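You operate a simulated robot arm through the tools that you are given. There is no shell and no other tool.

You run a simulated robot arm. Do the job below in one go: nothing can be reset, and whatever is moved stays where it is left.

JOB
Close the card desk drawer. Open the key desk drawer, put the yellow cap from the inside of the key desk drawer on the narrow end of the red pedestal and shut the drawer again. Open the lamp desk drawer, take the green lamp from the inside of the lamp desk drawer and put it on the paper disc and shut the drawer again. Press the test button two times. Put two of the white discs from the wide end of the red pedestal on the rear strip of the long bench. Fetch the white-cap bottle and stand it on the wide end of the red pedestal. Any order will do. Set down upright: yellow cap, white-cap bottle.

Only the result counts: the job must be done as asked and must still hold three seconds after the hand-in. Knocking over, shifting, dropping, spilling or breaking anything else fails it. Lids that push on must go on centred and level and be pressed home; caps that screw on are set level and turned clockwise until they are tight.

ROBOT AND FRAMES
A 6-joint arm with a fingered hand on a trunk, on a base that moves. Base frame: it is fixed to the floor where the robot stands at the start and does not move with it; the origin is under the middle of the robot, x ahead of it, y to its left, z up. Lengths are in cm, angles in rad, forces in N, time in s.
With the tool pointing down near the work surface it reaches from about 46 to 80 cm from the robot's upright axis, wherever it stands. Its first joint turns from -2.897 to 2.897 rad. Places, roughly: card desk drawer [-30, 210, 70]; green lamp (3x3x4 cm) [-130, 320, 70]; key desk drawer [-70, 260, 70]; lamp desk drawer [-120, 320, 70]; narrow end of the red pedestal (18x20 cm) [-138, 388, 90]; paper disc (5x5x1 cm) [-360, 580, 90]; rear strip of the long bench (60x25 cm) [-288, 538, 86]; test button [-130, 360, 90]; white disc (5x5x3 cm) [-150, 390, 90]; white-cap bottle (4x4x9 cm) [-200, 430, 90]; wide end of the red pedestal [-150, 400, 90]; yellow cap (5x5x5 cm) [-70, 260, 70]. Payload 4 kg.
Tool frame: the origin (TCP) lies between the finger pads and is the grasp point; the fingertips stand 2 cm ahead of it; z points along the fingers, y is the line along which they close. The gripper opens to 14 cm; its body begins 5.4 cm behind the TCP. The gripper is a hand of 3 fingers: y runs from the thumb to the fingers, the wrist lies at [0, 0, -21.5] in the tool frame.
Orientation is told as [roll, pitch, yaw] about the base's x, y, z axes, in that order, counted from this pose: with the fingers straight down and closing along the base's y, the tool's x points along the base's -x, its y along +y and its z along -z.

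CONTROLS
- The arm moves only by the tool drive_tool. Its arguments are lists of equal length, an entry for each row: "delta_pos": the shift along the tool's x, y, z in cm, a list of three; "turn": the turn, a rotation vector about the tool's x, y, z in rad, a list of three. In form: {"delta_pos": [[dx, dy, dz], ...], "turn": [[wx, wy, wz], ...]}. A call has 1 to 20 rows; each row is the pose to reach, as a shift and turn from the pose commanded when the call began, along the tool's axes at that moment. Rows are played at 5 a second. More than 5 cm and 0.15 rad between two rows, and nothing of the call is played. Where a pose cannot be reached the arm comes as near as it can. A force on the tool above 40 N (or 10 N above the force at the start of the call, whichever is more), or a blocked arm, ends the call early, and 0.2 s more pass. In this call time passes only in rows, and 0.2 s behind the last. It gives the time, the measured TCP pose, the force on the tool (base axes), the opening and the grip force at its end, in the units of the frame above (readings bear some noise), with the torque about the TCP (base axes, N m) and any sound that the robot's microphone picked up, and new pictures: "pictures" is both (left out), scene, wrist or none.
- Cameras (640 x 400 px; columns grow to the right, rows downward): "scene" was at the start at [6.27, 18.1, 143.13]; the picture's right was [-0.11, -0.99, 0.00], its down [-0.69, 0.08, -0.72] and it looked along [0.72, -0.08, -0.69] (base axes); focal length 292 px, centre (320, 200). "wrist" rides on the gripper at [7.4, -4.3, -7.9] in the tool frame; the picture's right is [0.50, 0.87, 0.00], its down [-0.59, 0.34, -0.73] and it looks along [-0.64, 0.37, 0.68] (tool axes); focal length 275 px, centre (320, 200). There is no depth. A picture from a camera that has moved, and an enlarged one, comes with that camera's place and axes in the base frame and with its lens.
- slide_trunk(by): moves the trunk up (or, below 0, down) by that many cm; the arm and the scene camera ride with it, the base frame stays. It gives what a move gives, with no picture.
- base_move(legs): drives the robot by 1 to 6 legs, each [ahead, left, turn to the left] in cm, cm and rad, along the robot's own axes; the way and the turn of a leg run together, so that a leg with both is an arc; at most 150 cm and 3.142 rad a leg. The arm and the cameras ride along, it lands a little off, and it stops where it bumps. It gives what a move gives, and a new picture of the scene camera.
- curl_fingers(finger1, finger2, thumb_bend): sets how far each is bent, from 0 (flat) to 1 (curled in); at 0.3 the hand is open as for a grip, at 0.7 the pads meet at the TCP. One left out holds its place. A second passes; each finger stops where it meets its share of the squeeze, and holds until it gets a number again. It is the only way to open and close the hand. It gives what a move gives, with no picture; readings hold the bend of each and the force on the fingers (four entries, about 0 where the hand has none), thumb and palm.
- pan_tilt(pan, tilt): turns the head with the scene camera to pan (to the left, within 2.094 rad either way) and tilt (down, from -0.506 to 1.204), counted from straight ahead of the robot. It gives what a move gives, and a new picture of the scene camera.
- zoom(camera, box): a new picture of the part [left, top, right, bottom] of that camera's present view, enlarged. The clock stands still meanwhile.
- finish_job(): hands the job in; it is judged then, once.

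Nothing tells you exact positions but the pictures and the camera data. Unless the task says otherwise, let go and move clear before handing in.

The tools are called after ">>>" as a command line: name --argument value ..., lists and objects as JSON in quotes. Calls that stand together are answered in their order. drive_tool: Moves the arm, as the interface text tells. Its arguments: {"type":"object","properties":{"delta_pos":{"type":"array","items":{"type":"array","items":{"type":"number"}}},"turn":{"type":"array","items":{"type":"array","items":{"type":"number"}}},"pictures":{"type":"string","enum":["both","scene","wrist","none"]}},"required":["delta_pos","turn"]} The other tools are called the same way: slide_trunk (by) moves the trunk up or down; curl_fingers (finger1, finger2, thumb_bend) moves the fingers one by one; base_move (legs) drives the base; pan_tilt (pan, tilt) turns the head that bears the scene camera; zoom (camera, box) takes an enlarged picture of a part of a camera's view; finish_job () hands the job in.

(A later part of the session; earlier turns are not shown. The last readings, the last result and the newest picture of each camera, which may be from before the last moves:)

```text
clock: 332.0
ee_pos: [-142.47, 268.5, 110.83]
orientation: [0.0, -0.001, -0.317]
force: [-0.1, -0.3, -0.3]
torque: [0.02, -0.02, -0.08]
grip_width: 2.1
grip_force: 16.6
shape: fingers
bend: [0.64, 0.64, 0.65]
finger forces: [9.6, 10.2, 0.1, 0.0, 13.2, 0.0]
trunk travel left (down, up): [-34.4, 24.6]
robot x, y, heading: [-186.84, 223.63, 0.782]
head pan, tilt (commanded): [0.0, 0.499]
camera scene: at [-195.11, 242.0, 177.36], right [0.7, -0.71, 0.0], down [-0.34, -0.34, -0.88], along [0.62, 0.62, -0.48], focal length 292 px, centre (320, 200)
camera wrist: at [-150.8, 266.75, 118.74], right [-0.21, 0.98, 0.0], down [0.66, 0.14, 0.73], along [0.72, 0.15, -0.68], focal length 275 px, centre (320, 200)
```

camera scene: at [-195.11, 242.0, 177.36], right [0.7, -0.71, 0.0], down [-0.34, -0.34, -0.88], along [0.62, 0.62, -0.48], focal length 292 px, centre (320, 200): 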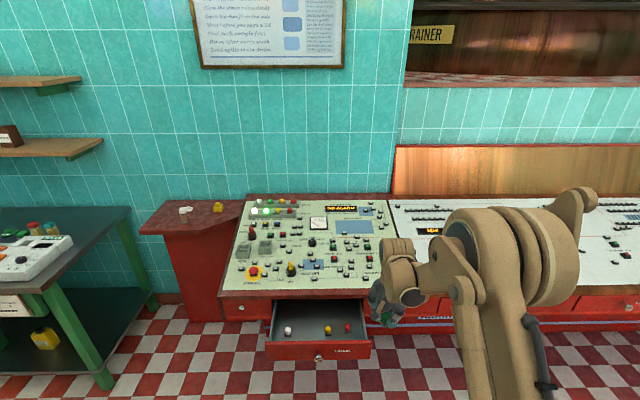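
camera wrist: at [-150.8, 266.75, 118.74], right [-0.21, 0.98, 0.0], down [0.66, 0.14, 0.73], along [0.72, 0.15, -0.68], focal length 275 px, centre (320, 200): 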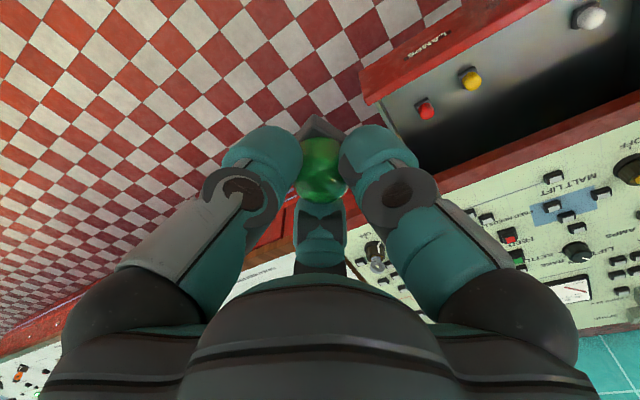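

Rotation done as planned. Driving left to the paper disc's position.

>>> base_move --legs '[[0, 100, 0], [0, 100, 0], [0, 100, 0], [0, 77, 0]]'

>>> pan_tilt --pan 0.15 --tilt 0.6

>>> zoom --camera "scene" --box '[240, 150, 440, 275]'

```text
clock: 350.5
ee_pos: [-404.12, 538.42, 110.93]
orientation: [0.001, -0.003, -0.329]
force: [0.1, 0.4, -0.1]
torque: [-0.02, 0.03, -0.05]
grip_width: 2.08
grip_force: 16.4
shape: fingers
bend: [0.64, 0.64, 0.65]
finger forces: [9.4, 10.3, 0.1, 0.0, 13.3, 0.0]
trunk travel left (down, up): [-34.4, 24.6]
robot x, y, heading: [-448.8, 494.36, 0.771]
head pan, tilt (commanded): [0.0, 0.499]
camera scene: at [-457.19, 512.76, 177.34], right [0.7, -0.72, 0.0], down [-0.34, -0.33, -0.88], along [0.63, 0.61, -0.48], focal length 292 px, centre (320, 200)
```

scene: 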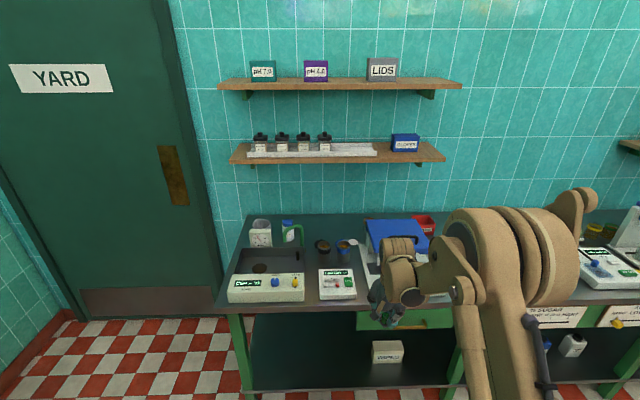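

```text
clock: 351.2
ee_pos: [-404.25, 538.38, 110.72]
orientation: [0.0, 0.0, -0.329]
force: [0.6, 0.5, -0.6]
torque: [-0.01, -0.02, 0.01]
grip_width: 2.07
grip_force: 16.1
shape: fingers
bend: [0.64, 0.64, 0.65]
finger forces: [9.5, 10.2, 0.0, 0.0, 13.3, 0.1]
trunk travel left (down, up): [-34.4, 24.6]
robot x, y, heading: [-449.19, 493.93, 0.772]
head pan, tilt (commanded): [0.15, 0.6]
camera scene: at [-458.31, 513.39, 176.45], right [0.8, -0.61, 0.0], down [-0.34, -0.45, -0.83], along [0.5, 0.66, -0.56], focal length 292 px, centre (320, 200)
```

scene: 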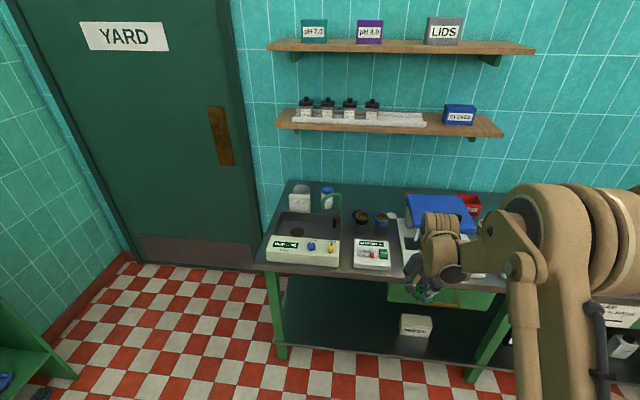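

```text
3.20 times, centred on (340, 212) of scene
camera zoom: at [-458.31, 513.39, 176.45], right [0.8, -0.61, 0.0], down [-0.34, -0.45, -0.83], along [0.5, 0.66, -0.56], focal length 934 px, centre (256, 160)
```

zoom: 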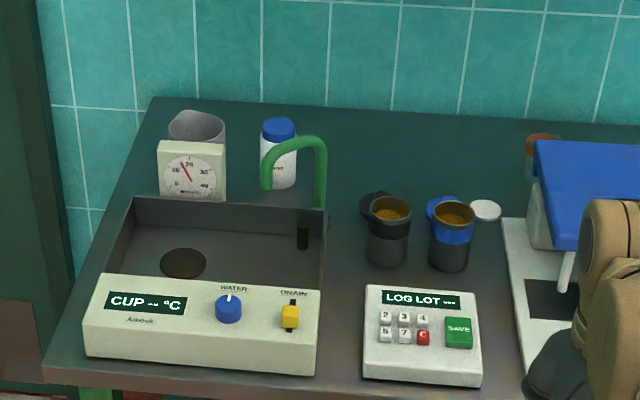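

>>> slide_trunk --by 12

>>> base_move --legs '[[0, 3, 0.013], [50, 0, 0]]'

>>> pan_tilt --pan -0.05 --tilt 0.85

>>> zoom --camera "wrist" --box '[0, 0, 640, 400]'

>>> zoom --camera "scene" --box '[240, 130, 440, 255]'

```text
clock: 352.7
ee_pos: [-404.14, 538.5, 122.77]
orientation: [0.0, 0.001, -0.327]
force: [0.8, -0.4, -0.3]
torque: [0.0, -0.04, 0.0]
grip_width: 2.08
grip_force: 16.6
shape: fingers
bend: [0.64, 0.64, 0.65]
finger forces: [9.4, 10.1, 0.1, 0.0, 13.3, 0.1]
trunk travel left (down, up): [-46.4, 12.6]
robot x, y, heading: [-449.55, 494.49, 0.772]
head pan, tilt (commanded): [0.15, 0.6]
```

```text
clock: 356.1
ee_pos: [-370.98, 576.56, 122.74]
orientation: [-0.001, 0.001, -0.315]
force: [-0.2, 0.0, 0.6]
torque: [0.01, 0.01, 0.0]
grip_width: 2.09
grip_force: 16.2
shape: fingers
bend: [0.64, 0.64, 0.65]
finger forces: [9.6, 10.2, 0.1, 0.1, 13.2, 0.1]
trunk travel left (down, up): [-46.4, 12.6]
robot x, y, heading: [-415.4, 531.56, 0.778]
head pan, tilt (commanded): [0.15, 0.6]
camera scene: at [-424.93, 550.92, 188.44], right [0.8, -0.6, 0.0], down [-0.34, -0.45, -0.82], along [0.49, 0.66, -0.57], focal length 292 px, centre (320, 200)
```

scene: 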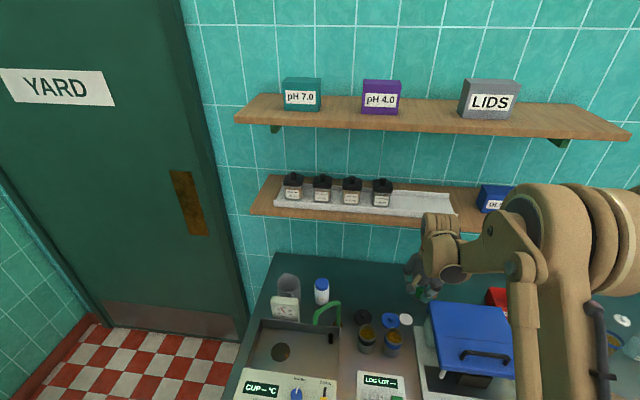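

```text
clock: 356.9
ee_pos: [-371.08, 576.54, 122.87]
orientation: [0.0, 0.0, -0.316]
force: [0.0, 0.8, -0.3]
torque: [0.03, 0.0, 0.0]
grip_width: 2.09
grip_force: 16.4
shape: fingers
bend: [0.64, 0.64, 0.65]
finger forces: [9.6, 10.2, 0.0, 0.0, 13.2, 0.0]
trunk travel left (down, up): [-46.4, 12.6]
robot x, y, heading: [-415.52, 531.83, 0.781]
head pan, tilt (commanded): [-0.051, 0.85]
camera scene: at [-424.47, 548.97, 186.36], right [0.67, -0.74, 0.0], down [-0.56, -0.5, -0.66], along [0.49, 0.44, -0.75], focal length 292 px, centre (320, 200)
```

scene: 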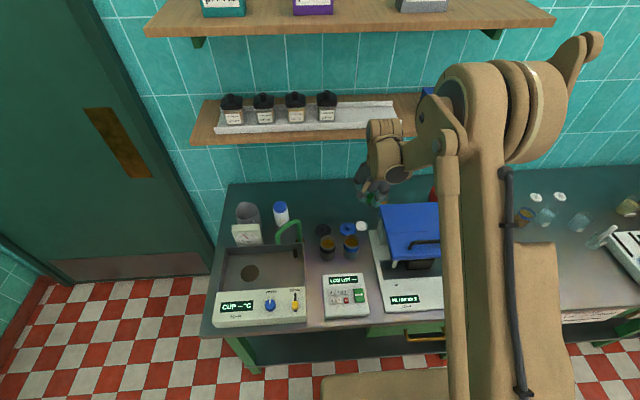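

```text
1.00 times, centred on (320, 200) of wrist (not enlarged: the box is as wide or as high as the picture)
camera zoom: at [-379.48, 574.86, 130.75], right [-0.21, 0.98, 0.0], down [0.66, 0.14, 0.73], along [0.72, 0.15, -0.68], focal length 275 px, centre (320, 200)
```

zoom: 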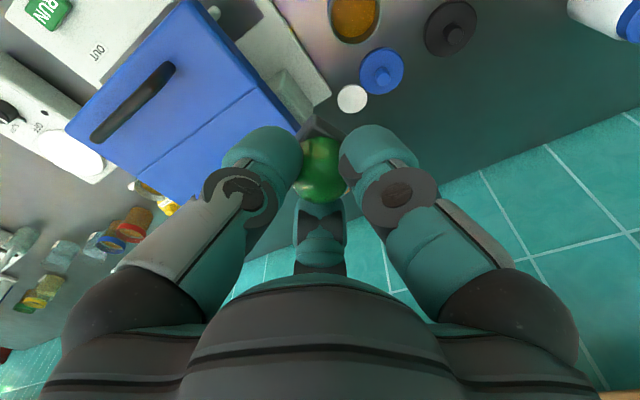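

```text
3.20 times, centred on (340, 192) of scene
camera zoom: at [-424.47, 548.97, 186.36], right [0.67, -0.74, 0.0], down [-0.56, -0.5, -0.66], along [0.49, 0.44, -0.75], focal length 934 px, centre (256, 224)
```

zoom: 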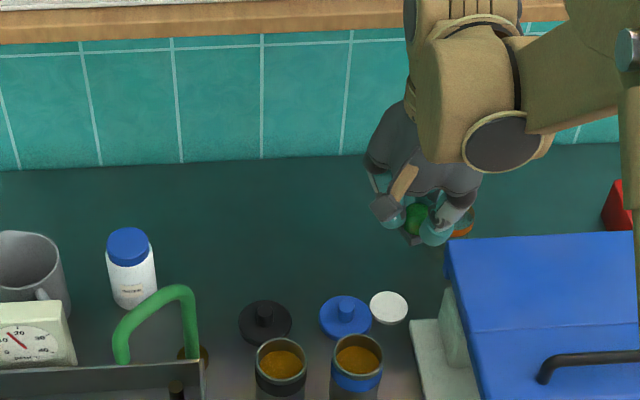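

The paper disc triangulates to about [-358.7, 584.7] beside the hood and a blue lid. I'll move ahead, then position the lamp above the disc at safe height.

>>> base_move --legs '[[7, 0, 0.004]]'

>>> drive_tool --delta_pos '[[-1.9, 1.9, 0], [-3.8, 3.8, 0], [-5.7, 5.7, 0]]' --turn '[[0, 0, 0], [0, 0, 0], [0, 0, 0]]' --pictures "both"

>>> zoom --camera "wrist" --box '[200, 0, 440, 150]'

>>> zoom --camera "scene" --box '[270, 130, 430, 230]'

```text
clock: 357.9
ee_pos: [-366.11, 581.76, 122.69]
orientation: [-0.002, 0.001, -0.313]
force: [-0.1, 0.9, -0.4]
torque: [-0.02, 0.01, 0.03]
grip_width: 2.05
grip_force: 16.7
shape: fingers
bend: [0.64, 0.64, 0.65]
finger forces: [9.6, 10.1, 0.0, 0.0, 13.2, 0.1]
trunk travel left (down, up): [-46.4, 12.6]
robot x, y, heading: [-410.29, 536.12, 0.781]
head pan, tilt (commanded): [-0.051, 0.85]
camera scene: at [-419.34, 554.1, 186.34], right [0.67, -0.74, 0.0], down [-0.56, -0.5, -0.66], along [0.49, 0.44, -0.75], focal length 292 px, centre (320, 200)
```

scene: 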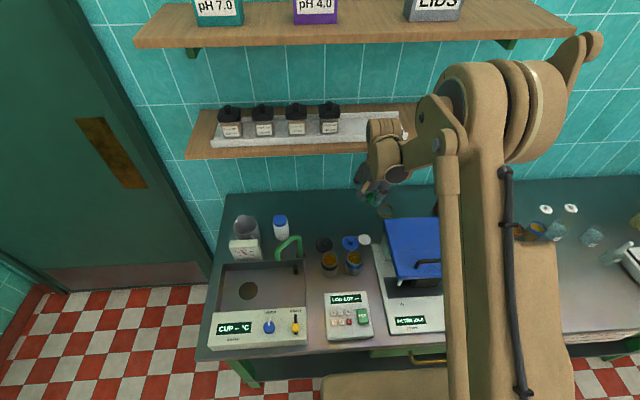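

```text
clock: 358.7
ee_pos: [-359.17, 585.29, 122.87]
orientation: [0.002, 0.0, -0.311]
force: [-0.2, 1.0, -0.9]
torque: [0.03, 0.04, 0.0]
grip_width: 2.07
grip_force: 17.0
shape: fingers
bend: [0.64, 0.64, 0.65]
finger forces: [9.6, 10.2, 0.0, 0.0, 13.2, 0.1]
trunk travel left (down, up): [-46.4, 12.6]
robot x, y, heading: [-410.65, 536.53, 0.785]
head pan, tilt (commanded): [-0.051, 0.85]
camera scene: at [-419.48, 553.88, 186.36], right [0.67, -0.74, 0.0], down [-0.56, -0.5, -0.66], along [0.49, 0.44, -0.75], focal length 292 px, centre (320, 200)
camera wrist: at [-367.47, 583.68, 130.73], right [-0.21, 0.98, 0.0], down [0.66, 0.14, 0.73], along [0.72, 0.15, -0.68], focal length 275 px, centre (320, 200)
```

scene: 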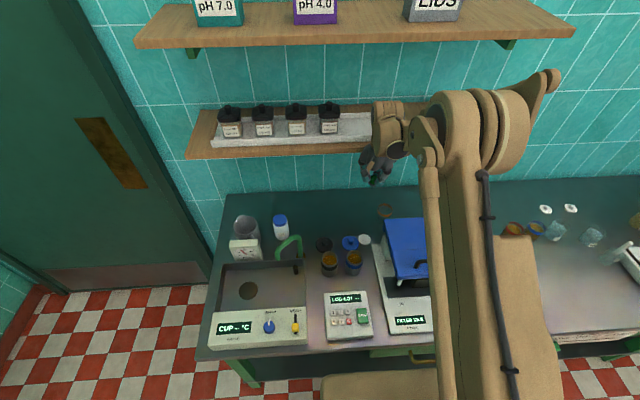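
wrist: 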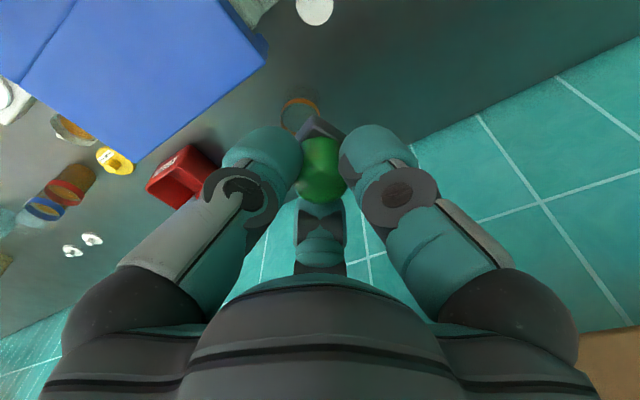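

```text
2.67 times, centred on (320, 75) of wrist
camera zoom: at [-367.47, 583.68, 130.73], right [-0.21, 0.98, 0.0], down [0.66, 0.14, 0.73], along [0.72, 0.15, -0.68], focal length 734 px, centre (320, 533)
```

zoom: 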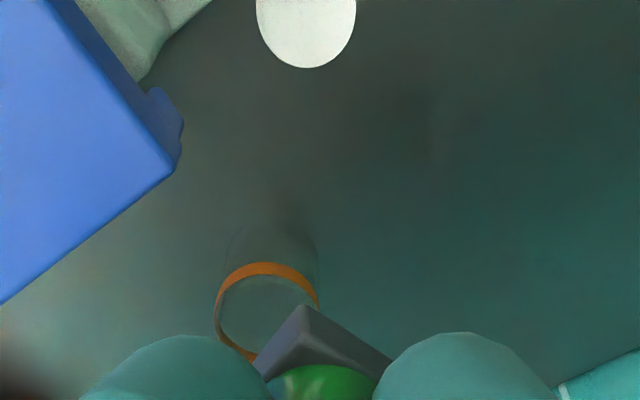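

```text
4.00 times, centred on (350, 180) of scene
camera zoom: at [-419.48, 553.88, 186.36], right [0.67, -0.74, 0.0], down [-0.56, -0.5, -0.66], along [0.49, 0.44, -0.75], focal length 1167 px, centre (200, 280)
```

zoom: 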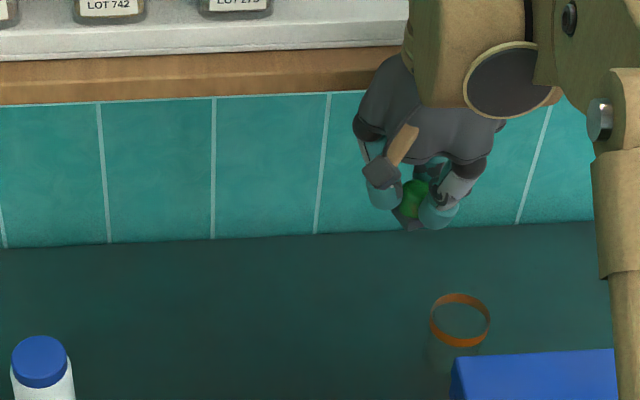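

Positioned above the disc, with about 1.8 cm side clearance to the hood. Lowering in stages.

>>> slide_trunk --by -22

>>> zoom --camera "wrist" --box '[160, 0, 480, 200]'

>>> zoom --camera "scene" --box '[270, 120, 430, 220]'

```text
clock: 361.0
ee_pos: [-359.15, 585.4, 100.77]
orientation: [-0.001, -0.002, -0.313]
force: [0.1, -0.4, -0.5]
torque: [-0.04, -0.01, 0.01]
grip_width: 2.07
grip_force: 17.2
shape: fingers
bend: [0.64, 0.64, 0.65]
finger forces: [9.6, 10.2, 0.1, 0.0, 13.3, 0.1]
trunk travel left (down, up): [-24.4, 34.6]
robot x, y, heading: [-410.66, 536.63, 0.79]
head pan, tilt (commanded): [-0.051, 0.85]
```

```text
2.00 times, centred on (320, 100) of wrist
camera zoom: at [-367.56, 583.64, 108.77], right [-0.21, 0.98, 0.0], down [0.66, 0.14, 0.73], along [0.72, 0.15, -0.68], focal length 551 px, centre (320, 400)
```

zoom: 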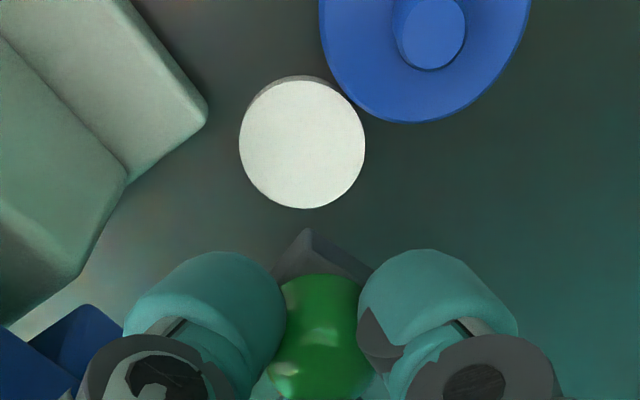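

```text
4.00 times, centred on (350, 170) of scene
camera zoom: at [-419.57, 553.86, 164.36], right [0.67, -0.74, 0.0], down [-0.56, -0.5, -0.66], along [0.49, 0.44, -0.75], focal length 1167 px, centre (200, 320)
```

zoom: 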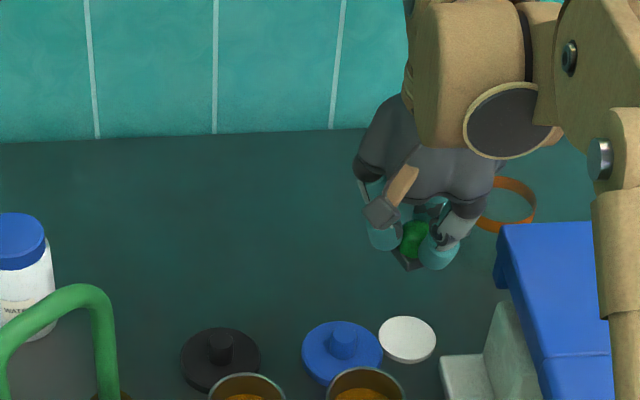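

The disc is about 0.8 cm to the right of the hand axis; I'll correct and continue down.

>>> drive_tool --delta_pos '[[-0.5, -0.25, 0], [-0.5, -0.25, 2], [-0.5, -0.25, 4], [-0.5, -0.25, 6], [-0.5, -0.25, 8]]' --turn '[[0, 0, 0], [0, 0, 0], [0, 0, 0], [0, 0, 0], [0, 0, 0]]' --pictures "none"

>>> zoom --camera "wrist" --box '[160, 50, 480, 250]'

>>> zoom --camera "scene" --box '[300, 140, 420, 215]'

```text
clock: 362.2
ee_pos: [-358.86, 585.0, 92.74]
orientation: [0.0, 0.0, -0.312]
force: [-0.1, 0.2, -0.4]
torque: [0.0, 0.02, 0.01]
grip_width: 2.11
grip_force: 16.3
shape: fingers
bend: [0.64, 0.64, 0.65]
finger forces: [9.6, 10.2, 0.0, 0.0, 13.2, 0.1]
trunk travel left (down, up): [-24.4, 34.6]
robot x, y, heading: [-410.99, 536.73, 0.784]
head pan, tilt (commanded): [-0.051, 0.85]
```

```text
2.00 times, centred on (320, 150) of wrist
camera zoom: at [-367.14, 583.26, 100.64], right [-0.21, 0.98, 0.0], down [0.66, 0.14, 0.73], along [0.72, 0.15, -0.68], focal length 551 px, centre (320, 300)
```

zoom: 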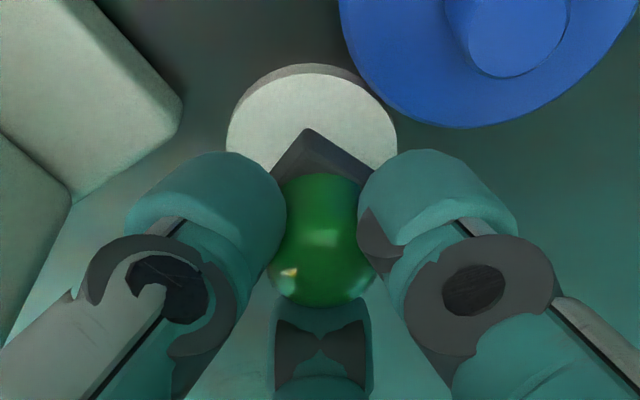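

```text
5.33 times, centred on (360, 178) of scene
camera zoom: at [-419.53, 553.9, 164.35], right [0.67, -0.74, 0.0], down [-0.56, -0.5, -0.66], along [0.49, 0.44, -0.75], focal length 1556 px, centre (107, 320)
```

zoom: 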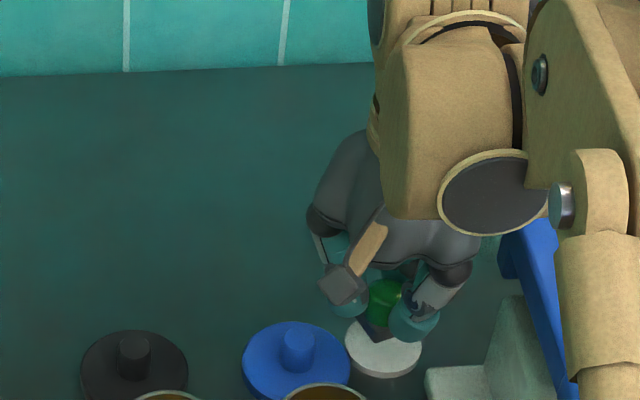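

The lamp is just above the paper disc; a small correction of about half a centimetre, then the final descent.

>>> drive_tool --delta_pos '[[0.3, -0.4, 0], [0.3, -0.4, 0.6], [0.3, -0.4, 1.2], [0.3, -0.4, 1.7]]' --turn '[[0, 0, 0], [0, 0, 0], [0, 0, 0], [0, 0, 0]]' --pictures "none"

>>> zoom --camera "scene" --box '[340, 160, 420, 210]'

>>> zoom --camera "wrist" --box '[160, 50, 480, 250]'

```text
clock: 363.2
ee_pos: [-359.27, 584.68, 91.11]
orientation: [0.001, -0.001, -0.312]
force: [0.3, 0.4, -0.8]
torque: [0.0, -0.03, -0.02]
grip_width: 2.08
grip_force: 16.4
shape: fingers
bend: [0.64, 0.64, 0.65]
finger forces: [9.7, 10.2, 0.1, 0.0, 13.2, 0.1]
trunk travel left (down, up): [-24.4, 34.6]
robot x, y, heading: [-411.01, 536.47, 0.787]
head pan, tilt (commanded): [-0.051, 0.85]
```

```text
8.00 times, centred on (380, 185) of scene
camera zoom: at [-419.55, 553.88, 164.35], right [0.67, -0.74, 0.0], down [-0.56, -0.5, -0.66], along [0.49, 0.44, -0.75], focal length 2334 px, centre (-160, 320)
```

zoom: 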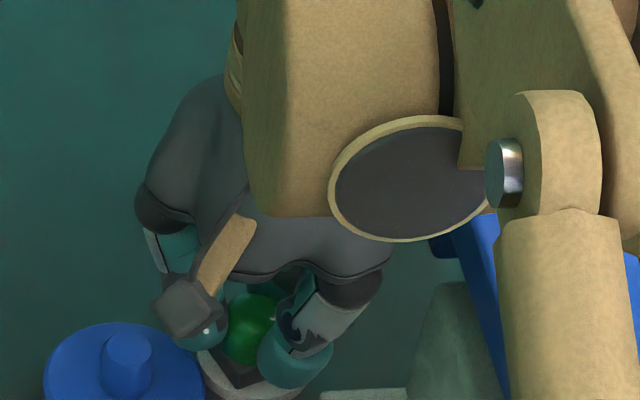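

```text
2.00 times, centred on (320, 150) of wrist
camera zoom: at [-367.57, 582.96, 98.99], right [-0.21, 0.98, 0.0], down [0.66, 0.14, 0.73], along [0.72, 0.15, -0.68], focal length 551 px, centre (320, 300)
```

zoom: 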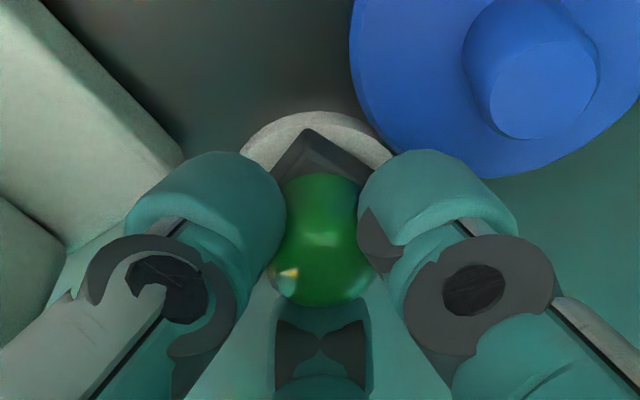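

>>> drive_tool --delta_pos '[[0, 0, 0.25], [0, 0, 0.5]]' --turn '[[0, 0, 0], [0, 0, 0]]' --pictures "none"

>>> drive_tool --delta_pos '[[0, 0, 0.2], [0, 0, 0.35]]' --turn '[[0, 0, 0], [0, 0, 0]]' --pictures "none"

```text
clock: 363.8
ee_pos: [-359.2, 584.71, 90.56]
orientation: [0.0, 0.001, -0.313]
force: [-0.4, 0.3, -0.4]
torque: [-0.02, -0.01, -0.01]
grip_width: 2.07
grip_force: 16.8
shape: fingers
bend: [0.64, 0.64, 0.65]
finger forces: [9.6, 10.3, 0.1, 0.0, 13.2, 0.0]
trunk travel left (down, up): [-24.4, 34.6]
robot x, y, heading: [-410.57, 536.61, 0.786]
head pan, tilt (commanded): [-0.051, 0.85]
```

```text
clock: 364.4
ee_pos: [-359.17, 584.56, 90.35]
orientation: [0.002, -0.001, -0.312]
force: [1.8, -0.2, 18.4]
torque: [0.07, -0.01, 0.02]
grip_width: 2.05
grip_force: 20.3
shape: fingers
bend: [0.64, 0.64, 0.65]
finger forces: [12.5, 13.5, 0.1, 0.0, 15.4, 0.0]
trunk travel left (down, up): [-24.4, 34.6]
robot x, y, heading: [-410.7, 536.61, 0.786]
head pan, tilt (commanded): [-0.051, 0.85]
```

Contact. I'll ease off slightly and open the fingers only a little to avoid the neighbours.

>>> drive_tool --delta_pos '[[0, 0, -0.15]]' --turn '[[0, 0, 0]]' --pictures "none"

>>> curl_fingers --finger1 0.59 --finger2 0.59 --thumb_bend 0.59

>>> zoom --camera "wrist" --box '[160, 50, 480, 250]'

```text
clock: 364.8
ee_pos: [-359.33, 584.54, 90.47]
orientation: [0.0, -0.001, -0.312]
force: [2.1, -1.1, 9.3]
torque: [0.06, -0.01, 0.01]
grip_width: 2.04
grip_force: 19.3
shape: fingers
bend: [0.64, 0.64, 0.65]
finger forces: [11.5, 12.9, 0.0, 0.1, 14.7, 0.1]
trunk travel left (down, up): [-24.4, 34.6]
robot x, y, heading: [-410.51, 536.81, 0.781]
head pan, tilt (commanded): [-0.051, 0.85]
```

```text
clock: 365.8
ee_pos: [-359.25, 584.61, 90.44]
orientation: [-0.001, -0.001, -0.314]
force: [-0.2, -0.8, -0.3]
torque: [-0.01, 0.03, -0.02]
grip_width: 3.5
grip_force: 0.1
shape: fingers
bend: [0.59, 0.59, 0.59]
finger forces: [0.0, 0.1, 0.0, 0.0, 0.0, 0.0]
trunk travel left (down, up): [-24.4, 34.6]
robot x, y, heading: [-410.6, 536.8, 0.79]
head pan, tilt (commanded): [-0.051, 0.85]
```

```text
2.00 times, centred on (320, 150) of wrist
camera zoom: at [-367.56, 582.98, 98.33], right [-0.21, 0.98, 0.0], down [0.66, 0.14, 0.73], along [0.72, 0.15, -0.68], focal length 551 px, centre (320, 300)
```

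zoom: 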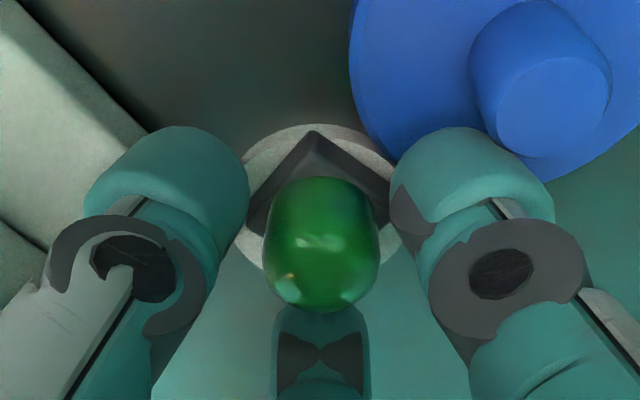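

The lamp stands on the paper disc, free of the fingers. Lifting straight up.

>>> drive_tool --delta_pos '[[0, 0, -0.6], [0, 0, -1.4], [0, 0, -2.5], [0, 0, -4], [0, 0, -6.5], [0, 0, -9.5], [0, 0, -13]]' --turn '[[0, 0, 0], [0, 0, 0], [0, 0, 0], [0, 0, 0], [0, 0, 0], [0, 0, 0], [0, 0, 0]]' --pictures "both"

>>> slide_trunk --by 20

>>> zoom --camera "wrist" --box '[200, 0, 440, 150]'

>>> zoom --camera "scene" --box '[310, 180, 430, 255]'

```text
clock: 367.4
ee_pos: [-359.2, 584.75, 103.5]
orientation: [-0.001, -0.001, -0.315]
force: [-0.3, 0.2, -0.1]
torque: [0.01, 0.01, 0.01]
grip_width: 3.53
grip_force: 0.1
shape: fingers
bend: [0.59, 0.59, 0.59]
finger forces: [0.0, 0.0, 0.1, 0.1, 0.1, 0.0]
trunk travel left (down, up): [-24.4, 34.6]
robot x, y, heading: [-410.26, 536.55, 0.788]
head pan, tilt (commanded): [-0.051, 0.85]
camera scene: at [-419.63, 553.81, 164.36], right [0.67, -0.74, 0.0], down [-0.56, -0.5, -0.66], along [0.49, 0.44, -0.75], focal length 292 px, centre (320, 200)
camera wrist: at [-367.59, 583.02, 111.41], right [-0.21, 0.98, 0.0], down [0.66, 0.14, 0.74], along [0.72, 0.15, -0.68], focal length 275 px, centre (320, 200)
```

scene: 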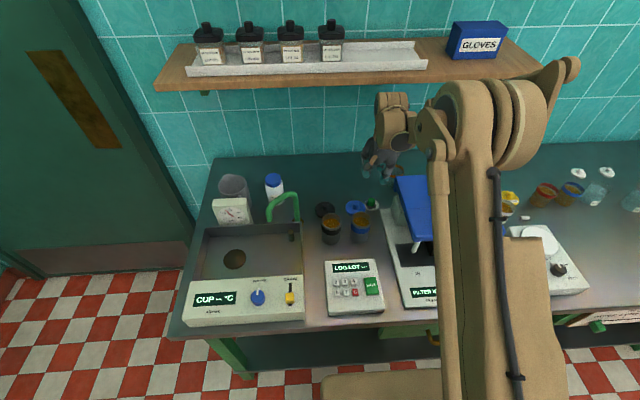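
wrist: 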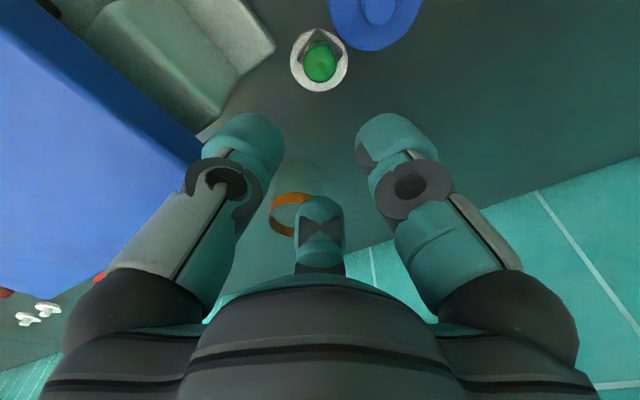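

```text
clock: 369.6
ee_pos: [-359.22, 584.76, 123.39]
orientation: [0.0, -0.001, -0.312]
force: [0.3, -0.6, -0.3]
torque: [0.0, 0.02, -0.01]
grip_width: 3.51
grip_force: 0.0
shape: fingers
bend: [0.59, 0.59, 0.59]
finger forces: [0.1, 0.1, 0.1, 0.0, 0.1, 0.1]
trunk travel left (down, up): [-44.4, 14.6]
robot x, y, heading: [-410.46, 536.94, 0.788]
head pan, tilt (commanded): [-0.051, 0.85]
```

```text
2.67 times, centred on (320, 75) of wrist
camera zoom: at [-367.53, 583.07, 131.33], right [-0.21, 0.98, 0.0], down [0.66, 0.14, 0.73], along [0.72, 0.15, -0.68], focal length 734 px, centre (320, 533)
```

zoom: 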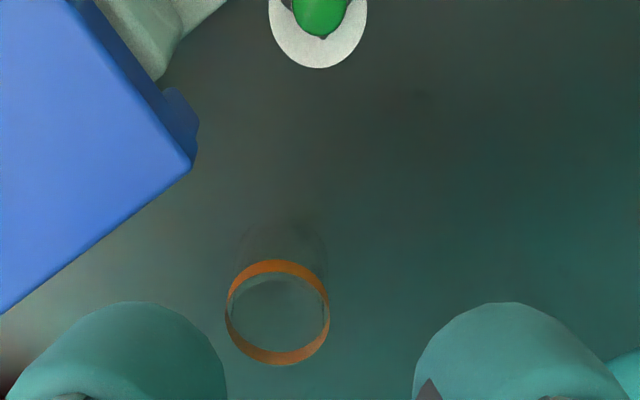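

```text
5.33 times, centred on (370, 218) of scene
camera zoom: at [-419.55, 553.88, 184.34], right [0.67, -0.74, 0.0], down [-0.56, -0.5, -0.66], along [0.49, 0.44, -0.75], focal length 1556 px, centre (53, 107)
```

zoom: 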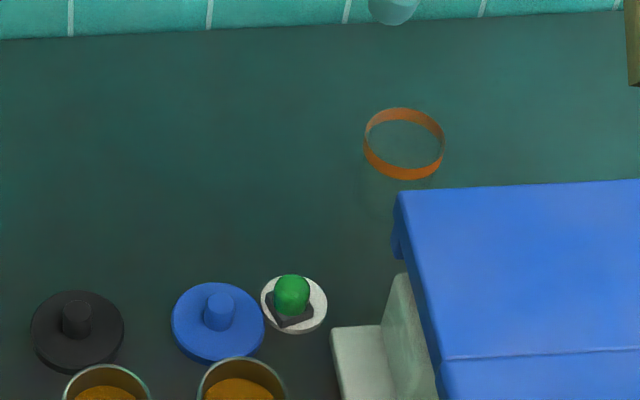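

The green lamp stands upright in the middle of the paper disc. Now I'll back out and return to the LAMPS drawer to shut it.

>>> base_move --legs '[[-80, 0, 0], [0, -100, 0], [0, -100, 0], [0, -100, 0], [0, -81, 0]]'

>>> drive_tool --delta_pos '[[2.05, 1.04, 0], [4.1, 2.08, 0], [6.15, 3.12, 0], [8.2, 4.16, 0], [10.25, 5.2, 0], [12.3, 6.24, 0], [14.35, 7.28, 0], [16.4, 8.32, 0], [18.45, 9.36, 0], [20.5, 10.4, 0]]' --turn '[[0, 0, -0.11], [0, 0, -0.22], [0, 0, -0.33], [0, 0, -0.44], [0, 0, -0.55], [0, 0, -0.66], [0, 0, -0.77], [0, 0, -0.88], [0, 0, -0.99], [0, 0, -1.1]]' --pictures "none"

>>> pan_tilt --pan 0.0 --tilt 0.5

```text
clock: 392.1
ee_pos: [-146.31, 259.93, 123.4]
orientation: [-0.001, 0.0, -0.304]
force: [-0.1, -0.7, 0.0]
torque: [0.04, 0.01, -0.03]
grip_width: 3.53
grip_force: 0.0
shape: fingers
bend: [0.59, 0.59, 0.59]
finger forces: [0.0, 0.0, 0.0, 0.1, 0.1, 0.0]
trunk travel left (down, up): [-44.4, 14.6]
robot x, y, heading: [-197.12, 211.14, 0.795]
head pan, tilt (commanded): [-0.051, 0.85]
camera scene: at [-206.29, 228.35, 184.36], right [0.68, -0.73, 0.0], down [-0.55, -0.51, -0.66], along [0.48, 0.45, -0.75], focal length 292 px, centre (320, 200)
```

scene: 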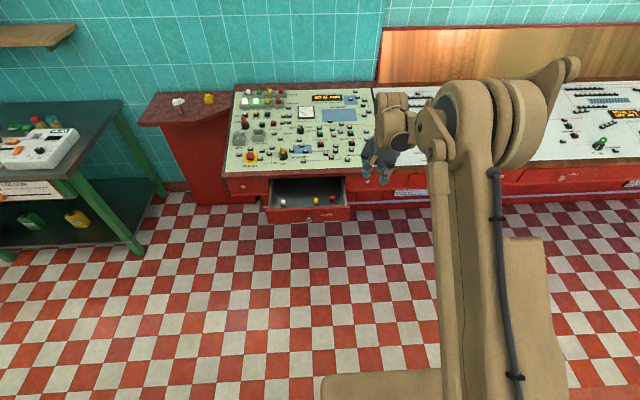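

```text
clock: 394.4
ee_pos: [-163.05, 276.08, 123.3]
orientation: [-0.003, 0.001, 0.801]
force: [0.9, 0.0, -1.1]
torque: [-0.03, -0.03, 0.02]
grip_width: 3.52
grip_force: 0.1
shape: fingers
bend: [0.59, 0.59, 0.59]
finger forces: [0.1, 0.0, 0.0, 0.1, 0.1, 0.1]
trunk travel left (down, up): [-44.4, 14.6]
robot x, y, heading: [-197.56, 210.9, 0.794]
head pan, tilt (commanded): [-0.051, 0.85]
```

```text
clock: 395.2
ee_pos: [-162.77, 276.04, 123.39]
orientation: [-0.002, 0.001, 0.797]
force: [0.2, 0.2, 0.1]
torque: [0.0, 0.01, 0.0]
grip_width: 3.53
grip_force: 0.0
shape: fingers
bend: [0.59, 0.59, 0.59]
finger forces: [0.1, 0.1, 0.1, 0.0, 0.0, 0.0]
trunk travel left (down, up): [-44.4, 14.6]
robot x, y, heading: [-197.18, 211.12, 0.799]
head pan, tilt (commanded): [0.0, 0.499]
camera scene: at [-205.74, 229.62, 187.34], right [0.71, -0.7, 0.0], down [-0.34, -0.34, -0.88], along [0.61, 0.63, -0.48], focal length 292 px, centre (320, 200)
```

scene: 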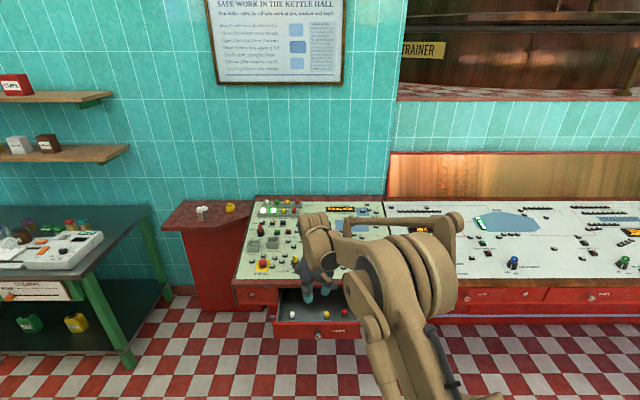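

>>> drive_tool --delta_pos '[[-0.2, 0, 0.3], [-0.4, 0, 0.7], [-0.6, 0, 1.0], [-0.8, 0, 1.3], [-1.0, 0, 1.7], [-1.2, 0, 2.0], [-1.4, 0, 2.3], [-1.5, 0, 2.7], [-1.6, 0, 3.0], [-1.8, 0, 3.3], [-1.9, 0, 3.7], [-2, 0, 4]]' --turn '[[0, -0.1017, 0], [0, -0.2033, 0], [0, -0.305, 0], [0, -0.4067, 0], [0, -0.5083, 0], [0, -0.61, 0], [0, -0.7117, 0], [0, -0.8133, 0], [0, -0.915, 0], [0, -1.0167, 0], [0, -1.1183, 0], [0, -1.22, 0]]' --pictures "none"

>>> slide_trunk --by -44.2

>>> curl_fingers --finger1 0.53 --finger2 0.53 --thumb_bend 0.53

>>> base_move --legs '[[0, 0, -0.012]]'

>>> zoom --camera "wrist" --box '[0, 0, 640, 400]'

```text
clock: 397.8
ee_pos: [-161.46, 277.53, 119.46]
orientation: [-0.003, -1.219, 0.802]
force: [0.2, -0.2, -0.1]
torque: [-0.02, 0.05, 0.01]
grip_width: 3.52
grip_force: 0.0
shape: fingers
bend: [0.59, 0.59, 0.59]
finger forces: [0.1, 0.0, 0.0, 0.0, 0.0, 0.0]
trunk travel left (down, up): [-44.4, 14.6]
robot x, y, heading: [-197.21, 211.19, 0.791]
head pan, tilt (commanded): [0.0, 0.499]
```

```text
refused: -44.2 is not a number from -40 to 40
```

```text
clock: 398.8
ee_pos: [-161.43, 277.46, 119.41]
orientation: [-0.002, -1.22, 0.801]
force: [-0.4, -0.5, 0.1]
torque: [0.02, 0.03, 0.0]
grip_width: 5.4
grip_force: 0.1
shape: fingers
bend: [0.53, 0.53, 0.53]
finger forces: [0.1, 0.0, 0.1, 0.0, 0.1, 0.0]
trunk travel left (down, up): [-44.4, 14.6]
robot x, y, heading: [-197.63, 210.88, 0.796]
head pan, tilt (commanded): [0.0, 0.499]
```

```text
clock: 399.5
ee_pos: [-160.61, 276.87, 119.23]
orientation: [-0.002, -1.22, 0.79]
force: [0.3, -0.2, -0.7]
torque: [0.01, 0.02, 0.0]
grip_width: 5.41
grip_force: 0.0
shape: fingers
bend: [0.53, 0.53, 0.53]
finger forces: [0.1, 0.0, 0.1, 0.1, 0.0, 0.0]
trunk travel left (down, up): [-44.4, 14.6]
robot x, y, heading: [-197.37, 211.18, 0.787]
head pan, tilt (commanded): [0.0, 0.499]
camera scene: at [-205.51, 229.71, 187.35], right [0.71, -0.71, 0.0], down [-0.34, -0.34, -0.88], along [0.62, 0.62, -0.48], focal length 292 px, centre (320, 200)
```

scene: 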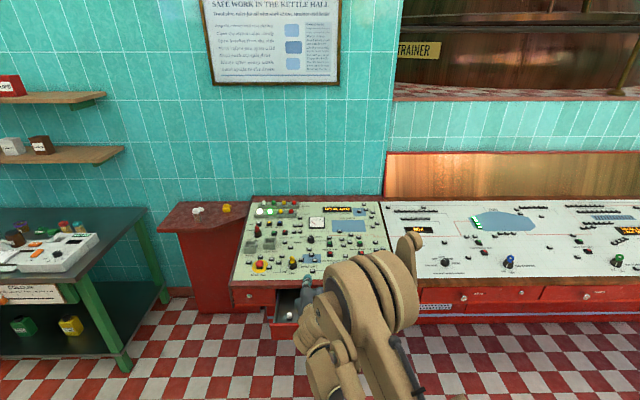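

```text
1.00 times, centred on (320, 200) of wrist (not enlarged: the box is as wide or as high as the picture)
camera zoom: at [-164.58, 266.98, 115.19], right [-0.73, 0.49, -0.47], down [-0.59, -0.11, 0.8], along [0.34, 0.87, 0.36], focal length 275 px, centre (320, 200)
```

zoom: 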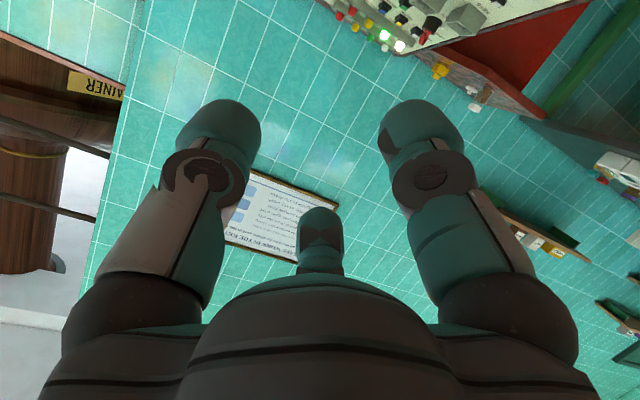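

>>> slide_trunk --by -40

>>> slide_trunk --by -4.1

>>> zoom --camera "wrist" --box '[0, 0, 640, 400]'

>>> zoom --camera "scene" --box '[220, 190, 420, 315]'

```text
clock: 403.3
ee_pos: [-160.57, 276.96, 79.41]
orientation: [-0.002, -1.219, 0.788]
force: [-0.9, -0.2, 0.5]
torque: [0.02, 0.02, -0.01]
grip_width: 5.39
grip_force: 0.1
shape: fingers
bend: [0.53, 0.53, 0.53]
finger forces: [0.0, 0.0, 0.0, 0.0, 0.0, 0.0]
trunk travel left (down, up): [-4.4, 54.6]
robot x, y, heading: [-197.2, 210.96, 0.785]
head pan, tilt (commanded): [0.0, 0.499]
```

```text
clock: 404.2
ee_pos: [-160.56, 277.01, 75.37]
orientation: [-0.002, -1.221, 0.791]
force: [-0.2, -0.8, -0.2]
torque: [-0.03, 0.03, -0.02]
grip_width: 5.4
grip_force: 0.1
shape: fingers
bend: [0.53, 0.53, 0.53]
finger forces: [0.0, 0.0, 0.1, 0.0, 0.0, 0.1]
trunk travel left (down, up): [-0.3, 58.7]
robot x, y, heading: [-197.01, 211.14, 0.783]
head pan, tilt (commanded): [0.0, 0.499]
```

```text
1.00 times, centred on (320, 200) of wrist (not enlarged: the box is as wide or as high as the picture)
camera zoom: at [-164.59, 266.96, 71.1], right [-0.73, 0.49, -0.47], down [-0.59, -0.11, 0.8], along [0.34, 0.87, 0.36], focal length 275 px, centre (320, 200)
```

zoom: 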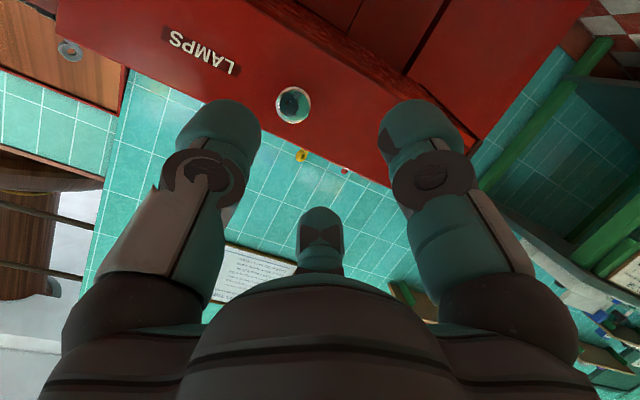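

```text
3.20 times, centred on (320, 252) of scene
camera zoom: at [-205.52, 229.68, 143.26], right [0.71, -0.71, 0.0], down [-0.34, -0.34, -0.88], along [0.62, 0.62, -0.48], focal length 934 px, centre (320, 32)
```

zoom: 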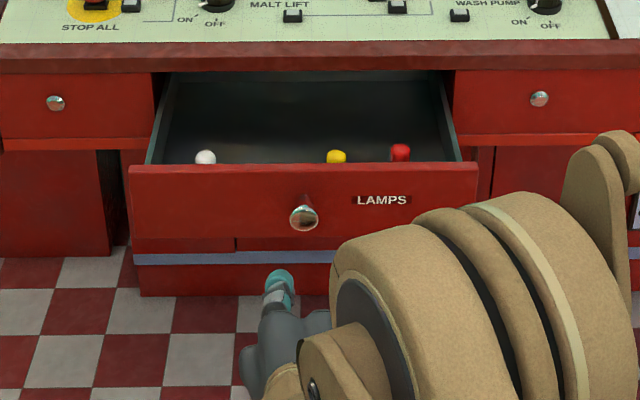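

The knob is aligned with the hand. I'll advance and push in stages, as I did with the KEYS drawer.

>>> base_move --legs '[[12.5, 0, 0]]'

>>> zoom --camera "wrist" --box '[0, 0, 640, 400]'

```text
clock: 405.4
ee_pos: [-151.88, 285.92, 75.31]
orientation: [-0.001, -1.219, 0.789]
force: [-0.2, -0.9, 0.2]
torque: [0.01, 0.01, 0.03]
grip_width: 5.41
grip_force: 0.1
shape: fingers
bend: [0.53, 0.53, 0.53]
finger forces: [0.0, 0.0, 0.0, 0.0, 0.1, 0.0]
trunk travel left (down, up): [-0.3, 58.7]
robot x, y, heading: [-188.04, 219.94, 0.787]
head pan, tilt (commanded): [0.0, 0.499]
camera scene: at [-196.66, 238.53, 143.25], right [0.71, -0.71, 0.0], down [-0.34, -0.34, -0.88], along [0.62, 0.62, -0.48], focal length 292 px, centre (320, 200)
```

scene: 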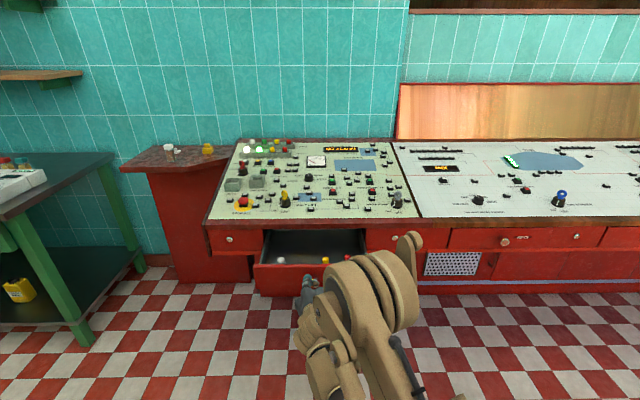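

```text
1.00 times, centred on (320, 200) of wrist (not enlarged: the box is as wide or as high as the picture)
camera zoom: at [-155.74, 275.81, 71.08], right [-0.73, 0.49, -0.47], down [-0.59, -0.11, 0.8], along [0.34, 0.87, 0.36], focal length 275 px, centre (320, 200)
```

zoom: 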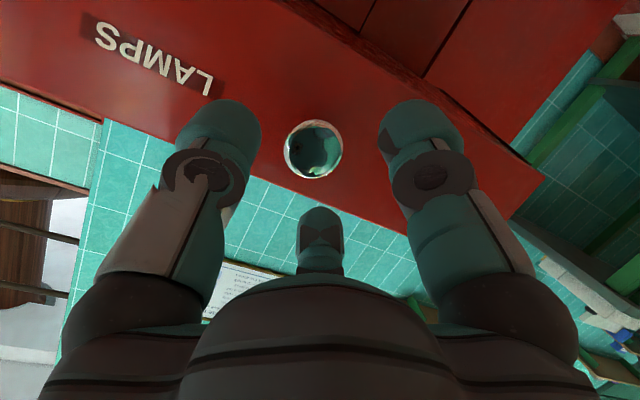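

>>> drive_tool --delta_pos '[[-0.5, 0, 1.4], [-1.0, 0, 2.8], [-1.38, 0, 3.76], [-1.73, 0, 4.7], [-2.07, 0, 5.63], [-2.42, 0, 6.57], [-2.76, 0, 7.51], [-3.11, 0, 8.45], [-3.45, 0, 9.39], [-3.8, 0, 10.33], [-4.14, 0, 11.27], [-4.49, 0, 12.2], [-4.83, 0, 13.15], [-5.18, 0, 14.1]]' --turn '[[0, 0, 0], [0, 0, 0], [0, 0, 0], [0, 0, 0], [0, 0, 0], [0, 0, 0], [0, 0, 0], [0, 0, 0], [0, 0, 0], [0, 0, 0], [0, 0, 0], [0, 0, 0], [0, 0, 0], [0, 0, 0]]' --pictures "none"

>>> drive_tool --delta_pos '[[0.7, 0, -1.9], [1.4, 0, -3.8], [2.07, 0, -5.63]]' --turn '[[0, 0, 0], [0, 0, 0], [0, 0, 0]]' --pictures "none"

>>> base_move --legs '[[12.5, 0, -0.002]]'

>>> drive_tool --delta_pos '[[-0.35, 0, 0.94], [-0.69, 0, 1.88], [-1.04, 0, 2.82], [-1.38, 0, 3.76], [-1.55, 0, 4.2], [-1.73, 0, 4.7], [-1.9, 0, 5.2], [-2.07, 0, 5.63], [-2.25, 0, 6.1], [-2.42, 0, 6.57]]' --turn '[[0, 0, 0], [0, 0, 0], [0, 0, 0], [0, 0, 0], [0, 0, 0], [0, 0, 0], [0, 0, 0], [0, 0, 0], [0, 0, 0], [0, 0, 0]]' --pictures "wrist"

>>> zoom --camera "scene" --box '[220, 190, 420, 315]'

```text
clock: 408.4
ee_pos: [-141.11, 296.49, 75.24]
orientation: [-0.004, -1.221, 0.792]
force: [0.0, 0.6, -0.2]
torque: [-0.01, 0.02, 0.0]
grip_width: 5.39
grip_force: 0.1
shape: fingers
bend: [0.53, 0.53, 0.53]
finger forces: [0.0, 0.1, 0.0, 0.0, 0.0, 0.0]
trunk travel left (down, up): [-0.3, 58.7]
robot x, y, heading: [-188.63, 220.27, 0.787]
head pan, tilt (commanded): [0.0, 0.499]
```

```text
clock: 409.2
ee_pos: [-145.36, 292.15, 75.24]
orientation: [-0.002, -1.218, 0.787]
force: [0.8, 0.7, 0.3]
torque: [0.01, -0.04, 0.0]
grip_width: 5.43
grip_force: 0.0
shape: fingers
bend: [0.53, 0.53, 0.53]
finger forces: [0.0, 0.0, 0.0, 0.0, 0.0, 0.1]
trunk travel left (down, up): [-0.3, 58.7]
robot x, y, heading: [-188.29, 220.04, 0.781]
head pan, tilt (commanded): [0.0, 0.499]
```

```text
clock: 410.5
ee_pos: [-136.5, 300.94, 75.25]
orientation: [0.0, -1.219, 0.787]
force: [-0.7, 0.0, 0.4]
torque: [-0.01, 0.04, 0.02]
grip_width: 5.41
grip_force: 0.0
shape: fingers
bend: [0.53, 0.53, 0.53]
finger forces: [0.1, 0.0, 0.0, 0.1, 0.0, 0.0]
trunk travel left (down, up): [-0.3, 58.7]
robot x, y, heading: [-179.62, 229.06, 0.781]
head pan, tilt (commanded): [0.0, 0.499]
camera scene: at [-187.74, 247.41, 143.25], right [0.71, -0.71, 0.0], down [-0.34, -0.34, -0.88], along [0.62, 0.62, -0.48], focal length 292 px, centre (320, 200)
```

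scene: 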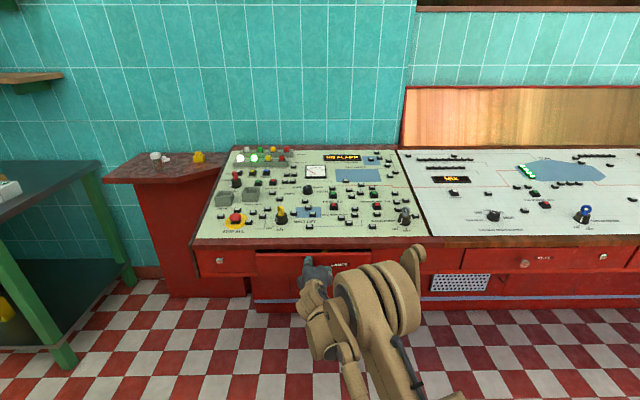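

```text
clock: 411.5
ee_pos: [-134.69, 303.56, 75.51]
orientation: [0.003, -1.224, 0.792]
force: [-17.5, -20.8, 7.8]
torque: [0.8, -0.57, 0.34]
grip_width: 5.43
grip_force: 13.3
shape: fingers
bend: [0.53, 0.56, 0.53]
finger forces: [0.1, 26.7, 0.0, 0.0, 0.1, 0.1]
trunk travel left (down, up): [-0.3, 58.7]
robot x, y, heading: [-179.82, 228.88, 0.788]
head pan, tilt (commanded): [0.0, 0.499]
stopped in row 4: the force on the tool passed its limit at 50 N (the readings are from after the stop); the commanded pose is now the measured one
camera wrist: at [-138.51, 293.53, 71.32], right [-0.74, 0.49, -0.47], down [-0.59, -0.11, 0.8], along [0.34, 0.87, 0.37], focal length 275 px, centre (320, 200)
```

wrist: 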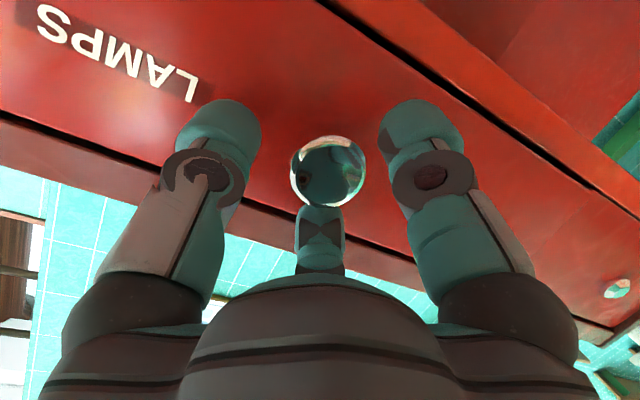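

```text
3.20 times, centred on (320, 252) of scene
camera zoom: at [-188.15, 246.96, 143.29], right [0.71, -0.71, 0.0], down [-0.34, -0.34, -0.88], along [0.62, 0.62, -0.48], focal length 934 px, centre (320, 32)
```

zoom: 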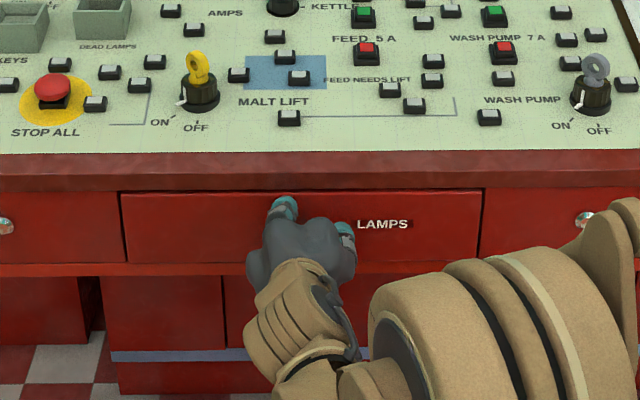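

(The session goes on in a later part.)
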